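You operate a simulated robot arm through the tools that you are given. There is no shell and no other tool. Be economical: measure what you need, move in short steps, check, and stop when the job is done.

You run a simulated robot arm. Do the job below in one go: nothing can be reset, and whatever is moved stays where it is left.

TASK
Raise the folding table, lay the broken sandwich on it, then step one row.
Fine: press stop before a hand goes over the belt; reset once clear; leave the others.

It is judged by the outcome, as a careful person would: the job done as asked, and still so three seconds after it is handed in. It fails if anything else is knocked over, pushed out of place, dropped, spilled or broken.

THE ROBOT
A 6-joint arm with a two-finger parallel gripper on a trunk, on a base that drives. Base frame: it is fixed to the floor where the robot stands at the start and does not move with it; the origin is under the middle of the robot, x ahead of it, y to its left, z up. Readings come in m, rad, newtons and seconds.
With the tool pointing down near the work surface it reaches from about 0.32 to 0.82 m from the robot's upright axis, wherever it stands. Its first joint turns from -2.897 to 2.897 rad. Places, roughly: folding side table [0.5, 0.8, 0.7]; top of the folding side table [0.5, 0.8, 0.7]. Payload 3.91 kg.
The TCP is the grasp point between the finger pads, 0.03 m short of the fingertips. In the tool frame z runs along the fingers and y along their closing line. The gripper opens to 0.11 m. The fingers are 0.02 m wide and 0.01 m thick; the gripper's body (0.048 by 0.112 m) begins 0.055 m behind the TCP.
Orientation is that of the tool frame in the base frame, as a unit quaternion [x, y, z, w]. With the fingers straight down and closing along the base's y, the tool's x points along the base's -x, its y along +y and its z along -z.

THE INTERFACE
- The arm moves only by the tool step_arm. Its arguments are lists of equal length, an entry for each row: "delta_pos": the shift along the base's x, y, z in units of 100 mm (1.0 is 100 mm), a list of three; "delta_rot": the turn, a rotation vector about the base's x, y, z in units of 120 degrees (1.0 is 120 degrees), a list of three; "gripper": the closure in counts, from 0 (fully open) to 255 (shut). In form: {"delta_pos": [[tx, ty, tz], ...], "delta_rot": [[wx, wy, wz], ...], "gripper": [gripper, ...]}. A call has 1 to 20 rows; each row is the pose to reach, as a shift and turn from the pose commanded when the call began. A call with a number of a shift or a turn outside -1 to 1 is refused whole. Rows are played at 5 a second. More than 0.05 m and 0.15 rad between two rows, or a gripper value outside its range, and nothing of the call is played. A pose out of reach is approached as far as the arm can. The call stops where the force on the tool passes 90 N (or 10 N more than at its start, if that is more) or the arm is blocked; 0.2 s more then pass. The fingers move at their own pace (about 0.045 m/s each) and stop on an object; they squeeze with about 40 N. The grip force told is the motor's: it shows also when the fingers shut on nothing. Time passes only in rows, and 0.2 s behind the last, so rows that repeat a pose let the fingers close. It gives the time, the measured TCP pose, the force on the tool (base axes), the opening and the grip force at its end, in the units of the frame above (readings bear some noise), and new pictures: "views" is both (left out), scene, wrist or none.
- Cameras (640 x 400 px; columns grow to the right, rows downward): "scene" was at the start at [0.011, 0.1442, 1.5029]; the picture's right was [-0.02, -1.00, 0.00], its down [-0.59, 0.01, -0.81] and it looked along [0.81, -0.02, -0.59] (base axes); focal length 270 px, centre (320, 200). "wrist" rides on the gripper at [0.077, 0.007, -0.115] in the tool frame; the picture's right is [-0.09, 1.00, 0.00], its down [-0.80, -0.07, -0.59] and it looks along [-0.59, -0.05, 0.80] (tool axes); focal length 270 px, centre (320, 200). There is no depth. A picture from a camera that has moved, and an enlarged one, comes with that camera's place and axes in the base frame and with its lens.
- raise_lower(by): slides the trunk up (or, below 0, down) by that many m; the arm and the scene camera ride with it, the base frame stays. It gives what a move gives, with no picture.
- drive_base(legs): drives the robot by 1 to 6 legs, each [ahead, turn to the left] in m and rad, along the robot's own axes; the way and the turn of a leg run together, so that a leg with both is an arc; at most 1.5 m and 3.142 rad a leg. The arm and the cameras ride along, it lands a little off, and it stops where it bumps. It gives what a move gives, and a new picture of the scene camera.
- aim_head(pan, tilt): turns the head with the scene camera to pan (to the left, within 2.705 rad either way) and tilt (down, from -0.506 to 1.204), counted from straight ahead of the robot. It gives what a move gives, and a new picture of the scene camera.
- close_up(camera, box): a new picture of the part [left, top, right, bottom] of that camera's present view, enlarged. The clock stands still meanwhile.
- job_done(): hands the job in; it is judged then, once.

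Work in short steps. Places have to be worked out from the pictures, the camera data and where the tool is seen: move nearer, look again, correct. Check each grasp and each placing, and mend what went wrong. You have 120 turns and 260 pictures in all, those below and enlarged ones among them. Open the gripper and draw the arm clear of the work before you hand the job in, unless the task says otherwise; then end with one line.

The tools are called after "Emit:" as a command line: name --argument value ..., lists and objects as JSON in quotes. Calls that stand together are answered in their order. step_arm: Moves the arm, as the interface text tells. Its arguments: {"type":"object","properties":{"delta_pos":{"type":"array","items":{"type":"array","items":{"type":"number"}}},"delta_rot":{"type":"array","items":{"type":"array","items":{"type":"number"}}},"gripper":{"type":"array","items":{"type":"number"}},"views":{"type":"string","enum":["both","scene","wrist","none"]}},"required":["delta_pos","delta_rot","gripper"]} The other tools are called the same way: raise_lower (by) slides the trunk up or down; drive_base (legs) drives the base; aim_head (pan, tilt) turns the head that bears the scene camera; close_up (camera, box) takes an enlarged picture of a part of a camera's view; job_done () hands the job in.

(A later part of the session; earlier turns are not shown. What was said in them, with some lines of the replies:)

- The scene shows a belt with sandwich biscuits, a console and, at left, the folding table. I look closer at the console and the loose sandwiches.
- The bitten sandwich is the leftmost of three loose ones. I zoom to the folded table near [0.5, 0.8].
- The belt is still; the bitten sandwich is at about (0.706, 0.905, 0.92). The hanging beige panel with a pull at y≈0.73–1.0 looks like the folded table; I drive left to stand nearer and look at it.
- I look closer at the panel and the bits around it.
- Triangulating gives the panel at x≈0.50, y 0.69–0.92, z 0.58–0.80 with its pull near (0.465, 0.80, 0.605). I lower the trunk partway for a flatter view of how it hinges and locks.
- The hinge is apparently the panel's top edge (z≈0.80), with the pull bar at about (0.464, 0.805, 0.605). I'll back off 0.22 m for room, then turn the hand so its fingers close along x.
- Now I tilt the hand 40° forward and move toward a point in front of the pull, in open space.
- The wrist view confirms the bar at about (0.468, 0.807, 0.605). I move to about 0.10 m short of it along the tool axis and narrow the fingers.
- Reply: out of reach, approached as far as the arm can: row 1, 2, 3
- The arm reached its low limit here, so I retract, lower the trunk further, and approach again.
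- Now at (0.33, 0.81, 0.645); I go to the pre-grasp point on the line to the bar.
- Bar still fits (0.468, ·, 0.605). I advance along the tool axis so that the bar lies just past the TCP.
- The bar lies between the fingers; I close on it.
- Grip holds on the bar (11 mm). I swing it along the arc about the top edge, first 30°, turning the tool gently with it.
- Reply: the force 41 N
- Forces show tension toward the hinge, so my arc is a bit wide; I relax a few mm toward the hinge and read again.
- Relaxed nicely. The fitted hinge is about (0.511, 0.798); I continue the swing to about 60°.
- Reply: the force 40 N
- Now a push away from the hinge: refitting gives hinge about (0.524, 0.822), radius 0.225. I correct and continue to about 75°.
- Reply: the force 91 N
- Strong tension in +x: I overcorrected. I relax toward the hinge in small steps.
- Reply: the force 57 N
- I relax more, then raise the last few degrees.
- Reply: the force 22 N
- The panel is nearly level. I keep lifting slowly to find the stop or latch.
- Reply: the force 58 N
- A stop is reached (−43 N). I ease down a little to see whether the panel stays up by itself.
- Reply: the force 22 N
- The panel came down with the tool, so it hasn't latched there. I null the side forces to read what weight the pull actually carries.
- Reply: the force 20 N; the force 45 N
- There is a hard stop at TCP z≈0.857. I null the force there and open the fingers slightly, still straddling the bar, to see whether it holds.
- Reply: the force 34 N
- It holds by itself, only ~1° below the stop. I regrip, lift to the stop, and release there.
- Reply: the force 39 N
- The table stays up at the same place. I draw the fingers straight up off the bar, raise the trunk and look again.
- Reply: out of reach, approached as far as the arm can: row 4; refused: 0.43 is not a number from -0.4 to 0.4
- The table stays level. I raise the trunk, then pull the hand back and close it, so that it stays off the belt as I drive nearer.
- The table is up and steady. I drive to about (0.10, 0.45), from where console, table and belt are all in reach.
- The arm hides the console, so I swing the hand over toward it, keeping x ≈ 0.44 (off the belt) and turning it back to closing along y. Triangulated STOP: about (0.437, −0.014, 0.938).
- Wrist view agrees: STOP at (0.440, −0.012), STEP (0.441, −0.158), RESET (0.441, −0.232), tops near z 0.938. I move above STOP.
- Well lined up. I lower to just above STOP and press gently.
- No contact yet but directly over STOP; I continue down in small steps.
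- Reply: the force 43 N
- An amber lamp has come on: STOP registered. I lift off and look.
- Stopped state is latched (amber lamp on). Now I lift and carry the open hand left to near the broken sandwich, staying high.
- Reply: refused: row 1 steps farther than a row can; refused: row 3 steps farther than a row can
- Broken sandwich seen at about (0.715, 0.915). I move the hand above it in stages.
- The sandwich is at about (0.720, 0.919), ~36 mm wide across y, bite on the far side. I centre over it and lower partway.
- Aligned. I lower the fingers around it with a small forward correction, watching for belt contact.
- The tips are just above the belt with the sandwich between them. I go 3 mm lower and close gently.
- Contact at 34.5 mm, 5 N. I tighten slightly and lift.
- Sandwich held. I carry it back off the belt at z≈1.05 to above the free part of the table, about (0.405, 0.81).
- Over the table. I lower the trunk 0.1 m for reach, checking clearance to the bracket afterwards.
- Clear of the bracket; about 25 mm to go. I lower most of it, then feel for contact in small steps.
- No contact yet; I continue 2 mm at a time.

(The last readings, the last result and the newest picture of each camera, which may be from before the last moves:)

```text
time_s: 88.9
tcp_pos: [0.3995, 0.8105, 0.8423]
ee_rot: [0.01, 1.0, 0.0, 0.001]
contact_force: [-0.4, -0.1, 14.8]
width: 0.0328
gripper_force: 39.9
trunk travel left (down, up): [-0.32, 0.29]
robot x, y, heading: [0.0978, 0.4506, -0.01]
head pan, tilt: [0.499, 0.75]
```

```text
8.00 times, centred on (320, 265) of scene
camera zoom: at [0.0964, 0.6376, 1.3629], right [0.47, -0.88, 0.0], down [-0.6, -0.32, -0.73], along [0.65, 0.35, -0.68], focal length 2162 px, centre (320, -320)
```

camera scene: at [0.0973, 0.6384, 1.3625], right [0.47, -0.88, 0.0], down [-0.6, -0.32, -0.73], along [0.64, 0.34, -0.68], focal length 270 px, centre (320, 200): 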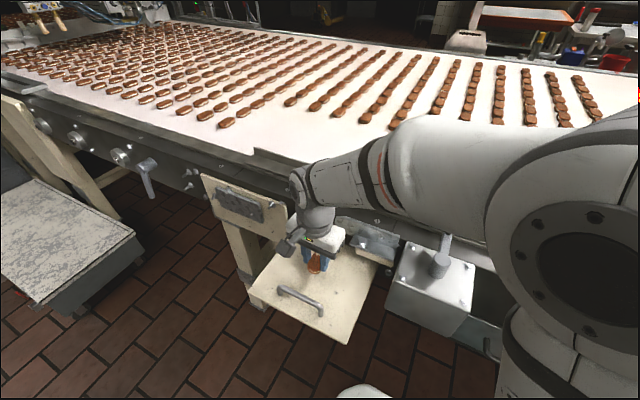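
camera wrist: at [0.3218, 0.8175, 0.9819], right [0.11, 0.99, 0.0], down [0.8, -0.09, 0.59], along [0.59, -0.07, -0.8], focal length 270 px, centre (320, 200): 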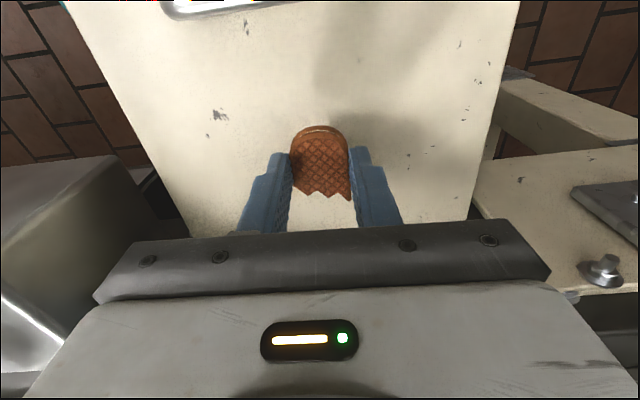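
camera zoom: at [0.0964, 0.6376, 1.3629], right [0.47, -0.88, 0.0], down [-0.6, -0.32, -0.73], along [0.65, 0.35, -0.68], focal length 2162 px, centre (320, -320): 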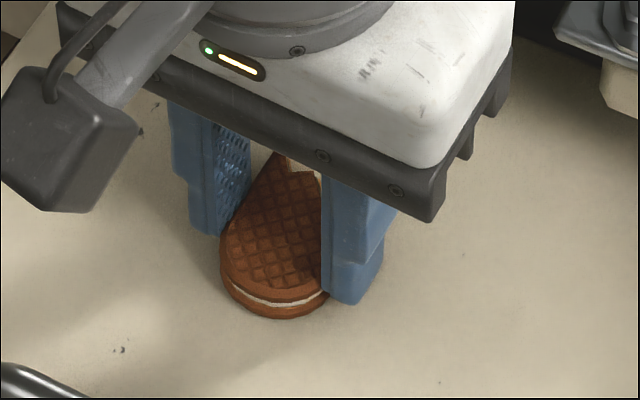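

Contact felt (15 N), the sandwich rests on the table. I ease up 2 mm, open a little, then lift straight away.

Emit:
step_arm --delta_pos '[[0, 0, 0.02], [0, 0, 0.02], [0, 0, 0.02], [0, 0, 0.02], [0, 0, 0.02]]' --delta_rot '[[0, 0, 0], [0, 0, 0], [0, 0, 0], [0, 0, 0], [0, 0, 0]]' --gripper '[186, 175, 160, 130, 110]' --views "wrist"

Emit:
step_arm --delta_pos '[[0, 0, 0.2], [0, 0, 0.5], [0, 0, 0.9]]' --delta_rot '[[0, 0, 0], [0, 0, 0], [0, 0, 0]]' --gripper '[110, 110, 110]' --views "both"

```text
time_s: 90.1
tcp_pos: [0.3989, 0.8103, 0.8417]
ee_rot: [0.011, 1.0, 0.0, 0.0]
contact_force: [0.2, 0.3, -0.2]
width: 0.0624
gripper_force: 0.0
trunk travel left (down, up): [-0.32, 0.29]
robot x, y, heading: [0.1026, 0.4458, -0.008]
head pan, tilt: [0.499, 0.75]
camera wrist: at [0.3218, 0.8179, 0.9568], right [0.11, 0.99, 0.0], down [0.8, -0.09, 0.59], along [0.59, -0.07, -0.8], focal length 270 px, centre (320, 200)
```

wrist: 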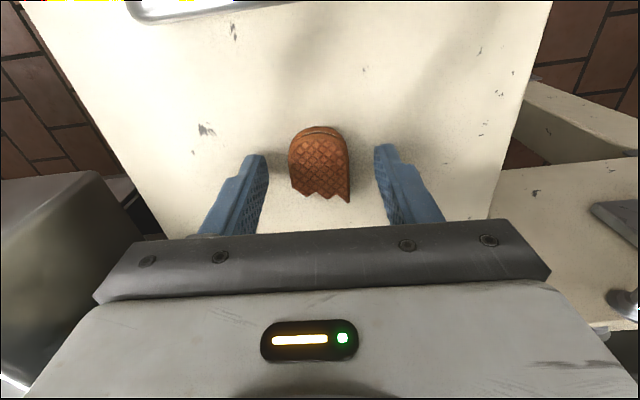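

```text
time_s: 90.9
tcp_pos: [0.399, 0.8103, 0.9325]
ee_rot: [0.01, 1.0, 0.0, -0.001]
contact_force: [0.5, -0.2, -0.4]
width: 0.0627
gripper_force: 0.0
trunk travel left (down, up): [-0.32, 0.29]
robot x, y, heading: [0.1006, 0.4468, -0.01]
head pan, tilt: [0.499, 0.75]
camera scene: at [0.0972, 0.6384, 1.3625], right [0.47, -0.88, 0.0], down [-0.6, -0.32, -0.73], along [0.64, 0.34, -0.68], focal length 270 px, centre (320, 200)
camera wrist: at [0.3221, 0.8177, 1.0474], right [0.11, 0.99, 0.0], down [0.8, -0.09, 0.59], along [0.59, -0.06, -0.8], focal length 270 px, centre (320, 200)
```

scene: 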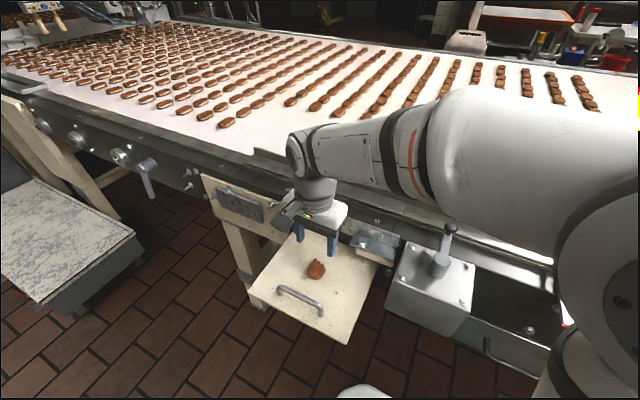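
wrist: 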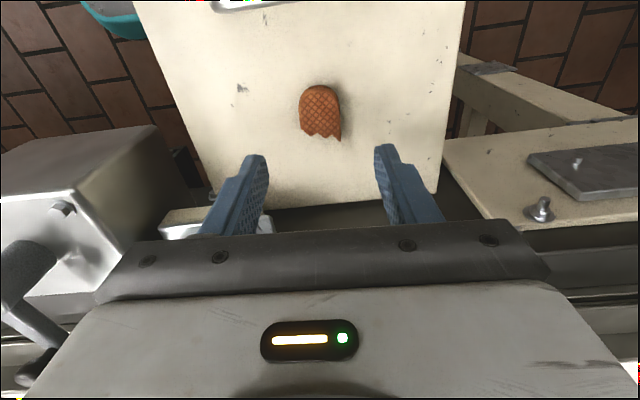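

The sandwich lies on the level table. I raise the trunk and take the closed hand back to the console, off the belt at x≈0.44.

Emit:
raise_lower --by 0.13

Emit:
step_arm --delta_pos '[[0.15, -0.33, 0], [0.3, -0.66, 0], [0.41, -1, 0]]' --delta_rot '[[0, 0, 0], [0, 0, 0], [0, 0, 0]]' --gripper '[255, 255, 255]' --views "none"

Emit:
step_arm --delta_pos '[[0, -0.33, 0], [0, -0.66, 0], [0, -1, 0]]' --delta_rot '[[0, 0, 0], [0, 0, 0], [0, 0, 0]]' --gripper '[255, 255, 255]' --views "none"

Emit:
step_arm --delta_pos '[[0, -0.33, 0], [0, -0.66, 0], [0, -1, 0]]' --delta_rot '[[0, 0, 0], [0, 0, 0], [0, 0, 0]]' --gripper '[255, 255, 255]' --views "none"

Emit:
step_arm --delta_pos '[[0, -0.33, 0], [0, -0.66, 0], [0, -1, 0]]' --delta_rot '[[0, 0, 0], [0, 0, 0], [0, 0, 0]]' --gripper '[255, 255, 255]' --views "none"

Emit:
step_arm --delta_pos '[[0, -0.33, 0], [0, -0.66, 0], [0, -1, 0]]' --delta_rot '[[0, 0, 0], [0, 0, 0], [0, 0, 0]]' --gripper '[255, 255, 255]' --views "none"

Emit:
step_arm --delta_pos '[[0, -0.33, 0], [0, -0.66, 0], [0, -1, 0]]' --delta_rot '[[0, 0, 0], [0, 0, 0], [0, 0, 0]]' --gripper '[255, 255, 255]' --views "none"

Emit:
step_arm --delta_pos '[[0, -0.33, 0], [0, -0.66, 0], [0, -1, 0]]' --delta_rot '[[0, 0, 0], [0, 0, 0], [0, 0, 0]]' --gripper '[255, 255, 255]' --views "none"

Emit:
step_arm --delta_pos '[[0, -0.33, 0], [0, -0.66, 0], [0, -1, 0]]' --delta_rot '[[0, 0, 0], [0, 0, 0], [0, 0, 0]]' --gripper '[255, 255, 255]' --views "none"

Emit:
step_arm --delta_pos '[[0, -0.33, 0], [0, -0.66, 0], [0, -1, 0]]' --delta_rot '[[0, 0, 0], [0, 0, 0], [0, 0, 0]]' --gripper '[255, 255, 255]' --views "wrist"

```text
time_s: 92.5
tcp_pos: [0.3983, 0.811, 1.0612]
ee_rot: [0.01, 1.0, 0.0, -0.001]
contact_force: [0.5, 0.7, -0.2]
width: 0.0625
gripper_force: 0.1
trunk travel left (down, up): [-0.45, 0.16]
robot x, y, heading: [0.0964, 0.4496, -0.01]
head pan, tilt: [0.499, 0.75]
```

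```text
time_s: 93.2
tcp_pos: [0.4394, 0.7097, 1.0643]
ee_rot: [0.011, 1.0, 0.0, 0.0]
contact_force: [-0.1, -0.1, 0.6]
width: 0.0
gripper_force: 7.8
trunk travel left (down, up): [-0.45, 0.16]
robot x, y, heading: [0.099, 0.4486, -0.009]
head pan, tilt: [0.499, 0.75]
```

```text
time_s: 94.0
tcp_pos: [0.4392, 0.6096, 1.0609]
ee_rot: [0.01, 1.0, 0.0, -0.001]
contact_force: [-0.2, 0.4, -0.1]
width: 0.0
gripper_force: 37.5
trunk travel left (down, up): [-0.45, 0.16]
robot x, y, heading: [0.1011, 0.447, -0.009]
head pan, tilt: [0.499, 0.75]
```

```text
time_s: 94.8
tcp_pos: [0.4399, 0.5099, 1.0622]
ee_rot: [0.009, 1.0, 0.0, -0.001]
contact_force: [0.4, -0.7, -0.3]
width: 0.0001
gripper_force: 37.5
trunk travel left (down, up): [-0.45, 0.16]
robot x, y, heading: [0.1006, 0.4529, -0.01]
head pan, tilt: [0.499, 0.75]
```

```text
time_s: 95.7
tcp_pos: [0.439, 0.4102, 1.0626]
ee_rot: [0.011, 1.0, 0.0, -0.001]
contact_force: [-0.2, -0.1, 0.3]
width: 0.0
gripper_force: 37.5
trunk travel left (down, up): [-0.45, 0.16]
robot x, y, heading: [0.0971, 0.4488, -0.009]
head pan, tilt: [0.499, 0.75]
```

```text
time_s: 96.5
tcp_pos: [0.4392, 0.3097, 1.0619]
ee_rot: [0.011, 1.0, 0.0, 0.0]
contact_force: [0.5, 0.0, 0.0]
width: 0.0002
gripper_force: 37.3
trunk travel left (down, up): [-0.45, 0.16]
robot x, y, heading: [0.0947, 0.4499, -0.008]
head pan, tilt: [0.499, 0.75]
```

```text
time_s: 97.2
tcp_pos: [0.4385, 0.2107, 1.0623]
ee_rot: [0.01, 1.0, 0.0, -0.001]
contact_force: [-0.4, 0.1, 0.4]
width: 0.0002
gripper_force: 37.7
trunk travel left (down, up): [-0.45, 0.16]
robot x, y, heading: [0.0987, 0.4506, -0.01]
head pan, tilt: [0.499, 0.75]
```

```text
time_s: 98.0
tcp_pos: [0.4406, 0.1099, 1.0616]
ee_rot: [0.01, 1.0, 0.0, -0.001]
contact_force: [0.1, -1.1, -0.2]
width: 0.0
gripper_force: 37.8
trunk travel left (down, up): [-0.45, 0.16]
robot x, y, heading: [0.1033, 0.4491, -0.011]
head pan, tilt: [0.499, 0.75]
```

```text
time_s: 98.8
tcp_pos: [0.4403, 0.01, 1.0621]
ee_rot: [0.009, 1.0, 0.0, 0.0]
contact_force: [0.6, -0.1, -0.2]
width: 0.0
gripper_force: 38.1
trunk travel left (down, up): [-0.45, 0.16]
robot x, y, heading: [0.0988, 0.4486, -0.008]
head pan, tilt: [0.499, 0.75]
```

```text
time_s: 99.7
tcp_pos: [0.4389, -0.0898, 1.0625]
ee_rot: [0.01, 1.0, -0.001, -0.001]
contact_force: [0.2, 0.1, 0.6]
width: 0.0
gripper_force: 37.9
trunk travel left (down, up): [-0.45, 0.16]
robot x, y, heading: [0.0944, 0.4487, -0.006]
head pan, tilt: [0.499, 0.75]
camera wrist: at [0.3631, -0.0824, 1.1771], right [0.11, 0.99, 0.0], down [0.8, -0.09, 0.59], along [0.59, -0.06, -0.8], focal length 270 px, centre (320, 200)
```

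wrist: 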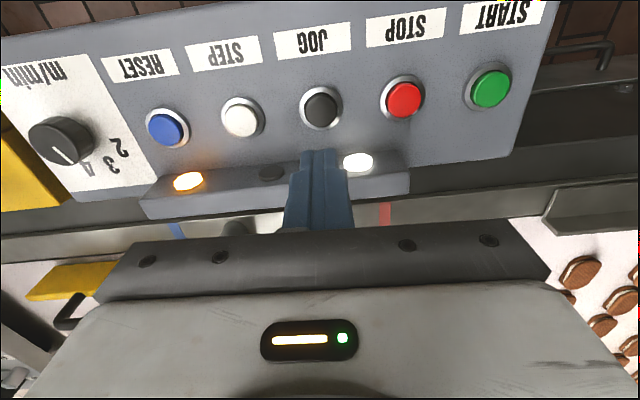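

RESET works out at (0.443, −0.237), STEP at (0.442, −0.163). I move over RESET.

Emit:
step_arm --delta_pos '[[0.03, -0.4, 0], [0.03, -0.7, 0], [0.03, -1, 0]]' --delta_rot '[[0, 0, 0], [0, 0, 0], [0, 0, 0]]' --gripper '[255, 255, 255]' --views "none"

Emit:
step_arm --delta_pos '[[0, -0.3, 0], [0, -0.47, -0.1], [0, -0.47, -0.5], [0, -0.47, -0.85]]' --delta_rot '[[0, 0, 0], [0, 0, 0], [0, 0, 0], [0, 0, 0]]' --gripper '[255, 255, 255, 255]' --views "wrist"

```text
time_s: 100.5
tcp_pos: [0.4414, -0.1892, 1.062]
ee_rot: [0.01, 1.0, 0.0, -0.001]
contact_force: [-0.4, -0.4, 0.3]
width: 0.0
gripper_force: 38.2
trunk travel left (down, up): [-0.45, 0.16]
robot x, y, heading: [0.0988, 0.4486, -0.008]
head pan, tilt: [0.499, 0.75]
```

```text
time_s: 101.5
tcp_pos: [0.4429, -0.2378, 0.9772]
ee_rot: [0.011, 1.0, 0.001, 0.0]
contact_force: [1.2, 0.1, 0.3]
width: 0.0001
gripper_force: 38.0
out of reach, approached as far as the arm can: row 2
trunk travel left (down, up): [-0.45, 0.16]
robot x, y, heading: [0.1016, 0.4463, -0.006]
head pan, tilt: [0.499, 0.75]
camera wrist: at [0.3664, -0.2299, 1.0919], right [0.11, 0.99, 0.0], down [0.8, -0.09, 0.59], along [0.59, -0.07, -0.8], focal length 270 px, centre (320, 200)
```

wrist: 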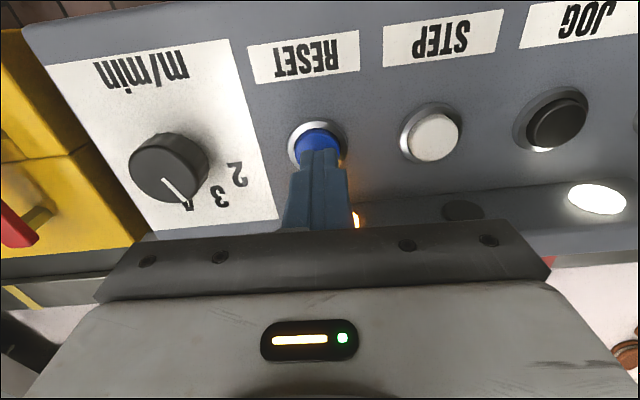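

Directly over RESET and the hand is clear of the belt. I press down to about the depth STOP needed.

Emit:
step_arm --delta_pos '[[0, 0, -0.12], [0, 0, -0.18], [0, 0, -0.22], [0, 0, -0.26], [0, 0, -0.29]]' --delta_rot '[[0, 0, 0], [0, 0, 0], [0, 0, 0], [0, 0, 0], [0, 0, 0]]' --gripper '[255, 255, 255, 255, 255]' --views "wrist"

```text
time_s: 102.7
tcp_pos: [0.443, -0.236, 0.9534]
ee_rot: [0.011, 1.0, -0.005, 0.002]
contact_force: [4.5, -6.9, 29.7]
width: 0.0
gripper_force: 38.6
trunk travel left (down, up): [-0.45, 0.16]
robot x, y, heading: [0.1006, 0.4485, -0.002]
head pan, tilt: [0.499, 0.75]
camera wrist: at [0.3658, -0.2283, 1.0681], right [0.11, 0.99, -0.01], down [0.8, -0.08, 0.6], along [0.59, -0.07, -0.8], focal length 270 px, centre (320, 200)
```

wrist: 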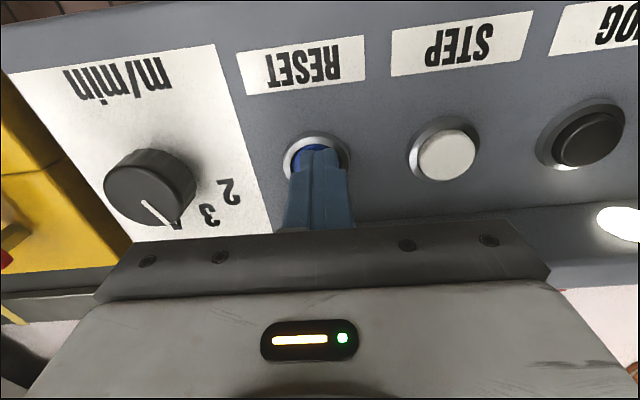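

The button is pressed down; I lift and check the lamp.

Emit:
step_arm --delta_pos '[[0, 0, 0.3], [0, 0, 0.7], [0, 0, 0.9]]' --delta_rot '[[0, 0, 0], [0, 0, 0], [0, 0, 0]]' --gripper '[255, 255, 255]' --views "wrist"

```text
time_s: 103.5
tcp_pos: [0.4411, -0.2366, 1.0371]
ee_rot: [0.011, 1.0, 0.001, -0.002]
contact_force: [0.1, -0.4, -0.3]
width: 0.0002
gripper_force: 37.8
trunk travel left (down, up): [-0.45, 0.16]
robot x, y, heading: [0.0938, 0.4483, -0.009]
head pan, tilt: [0.499, 0.75]
camera wrist: at [0.3658, -0.2297, 1.1528], right [0.11, 0.99, 0.0], down [0.8, -0.09, 0.59], along [0.59, -0.06, -0.81], focal length 270 px, centre (320, 200)
```

wrist: 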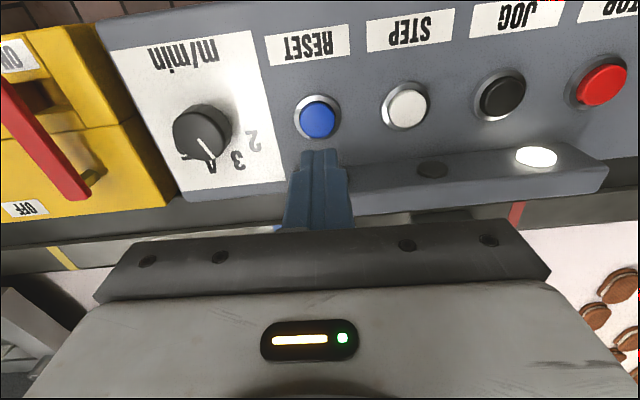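

I move over STEP, which also uncovers the amber lamp, and take a before-picture of the belt.

Emit:
step_arm --delta_pos '[[0.01, 0.35, 0], [0.01, 0.73, 0], [0.01, 0.73, -0.3], [0.01, 0.73, -0.6]]' --delta_rot '[[0, 0, 0], [0, 0, 0], [0, 0, 0], [0, 0, 0]]' --gripper '[255, 255, 255, 255]' --views "both"

```text
time_s: 104.5
tcp_pos: [0.4431, -0.1642, 0.977]
ee_rot: [0.011, 1.0, -0.001, 0.0]
contact_force: [0.0, -0.7, -0.5]
width: 0.0001
gripper_force: 37.9
trunk travel left (down, up): [-0.45, 0.16]
robot x, y, heading: [0.0992, 0.4481, -0.009]
head pan, tilt: [0.499, 0.75]
camera scene: at [0.0974, 0.6376, 1.4927], right [0.47, -0.88, 0.0], down [-0.6, -0.32, -0.73], along [0.64, 0.35, -0.68], focal length 270 px, centre (320, 200)
camera wrist: at [0.367, -0.1567, 1.0917], right [0.11, 0.99, 0.0], down [0.8, -0.09, 0.59], along [0.59, -0.06, -0.8], focal length 270 px, centre (320, 200)
```

scene: 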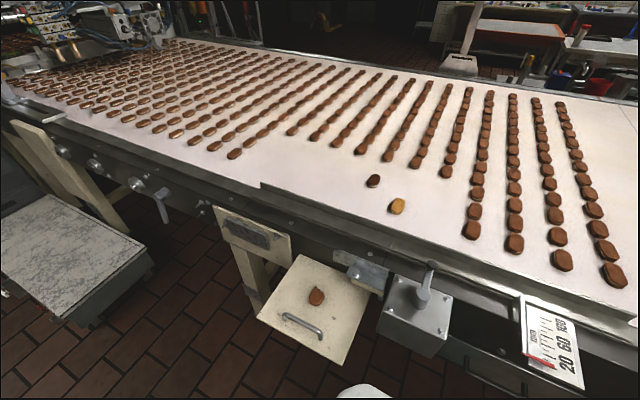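
wrist: 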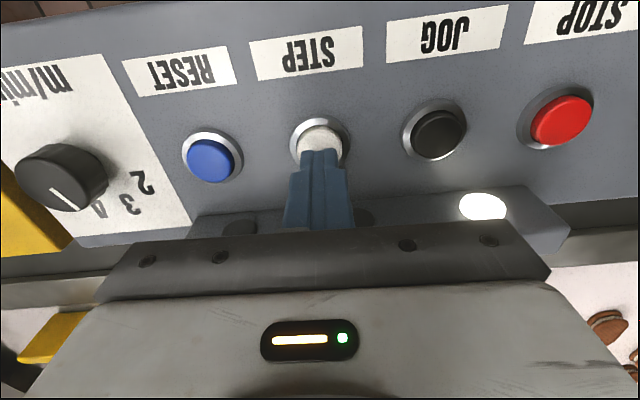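

The amber lamp is off — reset took. The hand is over STEP; I press it once, briefly, and lift.

Emit:
step_arm --delta_pos '[[0, 0, -0.12], [0, 0, -0.18], [0, 0, -0.22], [0, 0, -0.26], [0, 0, -0.28], [0, 0, -0.1], [0, 0, 0.2], [0, 0, 0.6]]' --delta_rot '[[0, 0, 0], [0, 0, 0], [0, 0, 0], [0, 0, 0], [0, 0, 0], [0, 0, 0], [0, 0, 0], [0, 0, 0]]' --gripper '[255, 255, 255, 255, 255, 255, 255, 255]' --views "both"

```text
time_s: 106.2
tcp_pos: [0.4432, -0.1634, 1.0393]
ee_rot: [0.01, 1.0, 0.0, 0.0]
contact_force: [0.0, -0.4, -0.8]
width: 0.0
gripper_force: 38.0
trunk travel left (down, up): [-0.45, 0.16]
robot x, y, heading: [0.0987, 0.4505, -0.011]
head pan, tilt: [0.499, 0.75]
camera scene: at [0.097, 0.6385, 1.4924], right [0.47, -0.88, 0.0], down [-0.6, -0.32, -0.73], along [0.65, 0.34, -0.68], focal length 270 px, centre (320, 200)
camera wrist: at [0.3676, -0.156, 1.1541], right [0.11, 0.99, 0.0], down [0.8, -0.09, 0.59], along [0.59, -0.06, -0.8], focal length 270 px, centre (320, 200)
```

scene: 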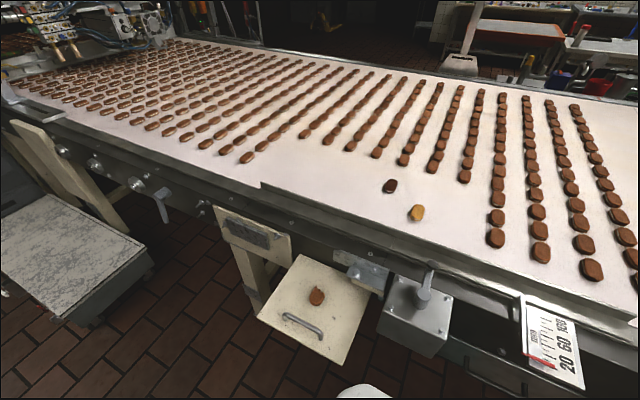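
wrist: 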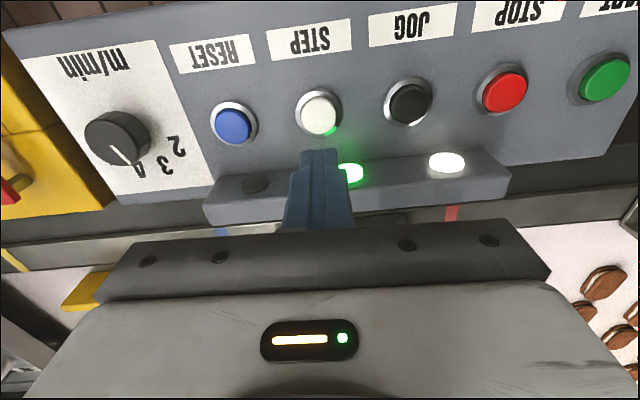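

The green lamp is on and the belt is advancing. I lift the hand clear, open it, wait, and see that it stops after one row.

Emit:
step_arm --delta_pos '[[-0.1, 0.2, 0.3], [-0.2, 0.4, 0.6], [-0.3, 0.6, 0.9], [-0.3, 0.6, 0.9], [-0.3, 0.6, 0.9], [-0.3, 0.6, 0.9], [-0.3, 0.6, 0.9], [-0.3, 0.6, 0.9]]' --delta_rot '[[0, 0, 0], [0, 0, 0], [0, 0, 0], [0, 0, 0], [0, 0, 0], [0, 0, 0], [0, 0, 0], [0, 0, 0]]' --gripper '[255, 255, 100, 0, 0, 0, 0, 0]' --views "both"

Emit:
step_arm --delta_pos '[[0, 0, 0], [0, 0, 0], [0, 0, 0], [0, 0, 0], [0, 0, 0], [0, 0, 0], [0, 0, 0], [0, 0, 0]]' --delta_rot '[[0, 0, 0], [0, 0, 0], [0, 0, 0], [0, 0, 0], [0, 0, 0], [0, 0, 0], [0, 0, 0], [0, 0, 0]]' --gripper '[0, 0, 0, 0, 0, 0, 0, 0]' --views "both"

```text
time_s: 108.0
tcp_pos: [0.4132, -0.1034, 1.1282]
ee_rot: [0.01, 1.0, 0.0, -0.002]
contact_force: [0.9, 0.3, 0.4]
width: 0.1101
gripper_force: 0.1
trunk travel left (down, up): [-0.45, 0.16]
robot x, y, heading: [0.0989, 0.4483, -0.006]
head pan, tilt: [0.499, 0.75]
camera scene: at [0.0972, 0.6382, 1.4926], right [0.47, -0.88, 0.0], down [-0.6, -0.32, -0.73], along [0.64, 0.34, -0.68], focal length 270 px, centre (320, 200)
camera wrist: at [0.3373, -0.0964, 1.2438], right [0.11, 0.99, 0.0], down [0.8, -0.09, 0.59], along [0.59, -0.06, -0.8], focal length 270 px, centre (320, 200)
```

scene: 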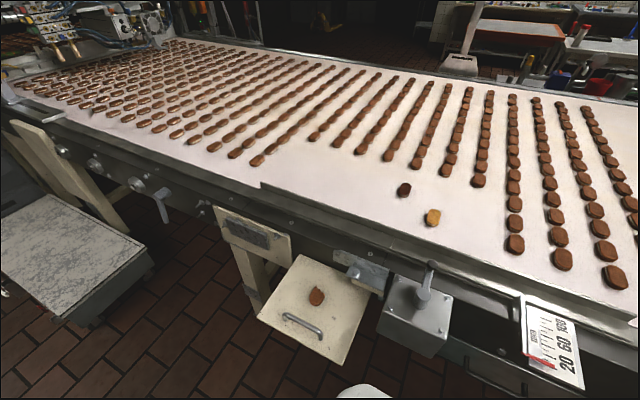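
wrist: 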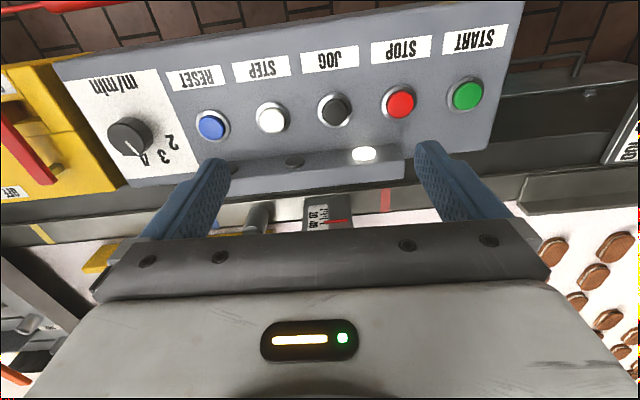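

```text
time_s: 109.8
tcp_pos: [0.413, -0.1027, 1.1283]
ee_rot: [0.011, 1.0, 0.0, -0.001]
contact_force: [0.8, -0.4, 0.9]
width: 0.1101
gripper_force: 0.2
trunk travel left (down, up): [-0.45, 0.16]
robot x, y, heading: [0.0991, 0.448, -0.012]
head pan, tilt: [0.499, 0.75]
camera scene: at [0.0972, 0.6382, 1.4926], right [0.47, -0.88, 0.0], down [-0.6, -0.32, -0.73], along [0.64, 0.34, -0.68], focal length 270 px, centre (320, 200)
camera wrist: at [0.3374, -0.0964, 1.2438], right [0.11, 0.99, 0.0], down [0.8, -0.09, 0.59], along [0.59, -0.06, -0.8], focal length 270 px, centre (320, 200)
```

scene: 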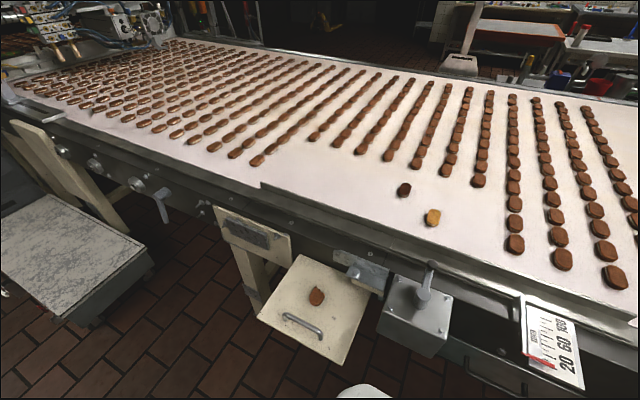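
wrist: 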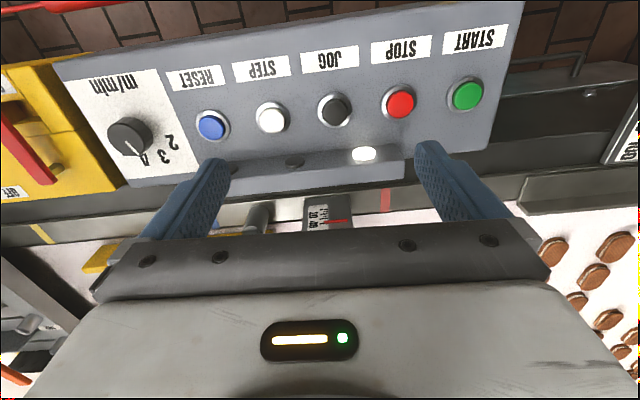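

The belt moved on one row pitch and stopped: the green lamp is out and the last two pictures match. The table is still up with the sandwich on it, and the hand is open and clear, so I hand in.

Emit:
job_done

```text
The job is handed in.
```

The folding table is up with the broken sandwich on it. I pressed STOP before reaching over the belt, pressed RESET once clear, and stepped the belt one row. The other sandwiches were not handled.
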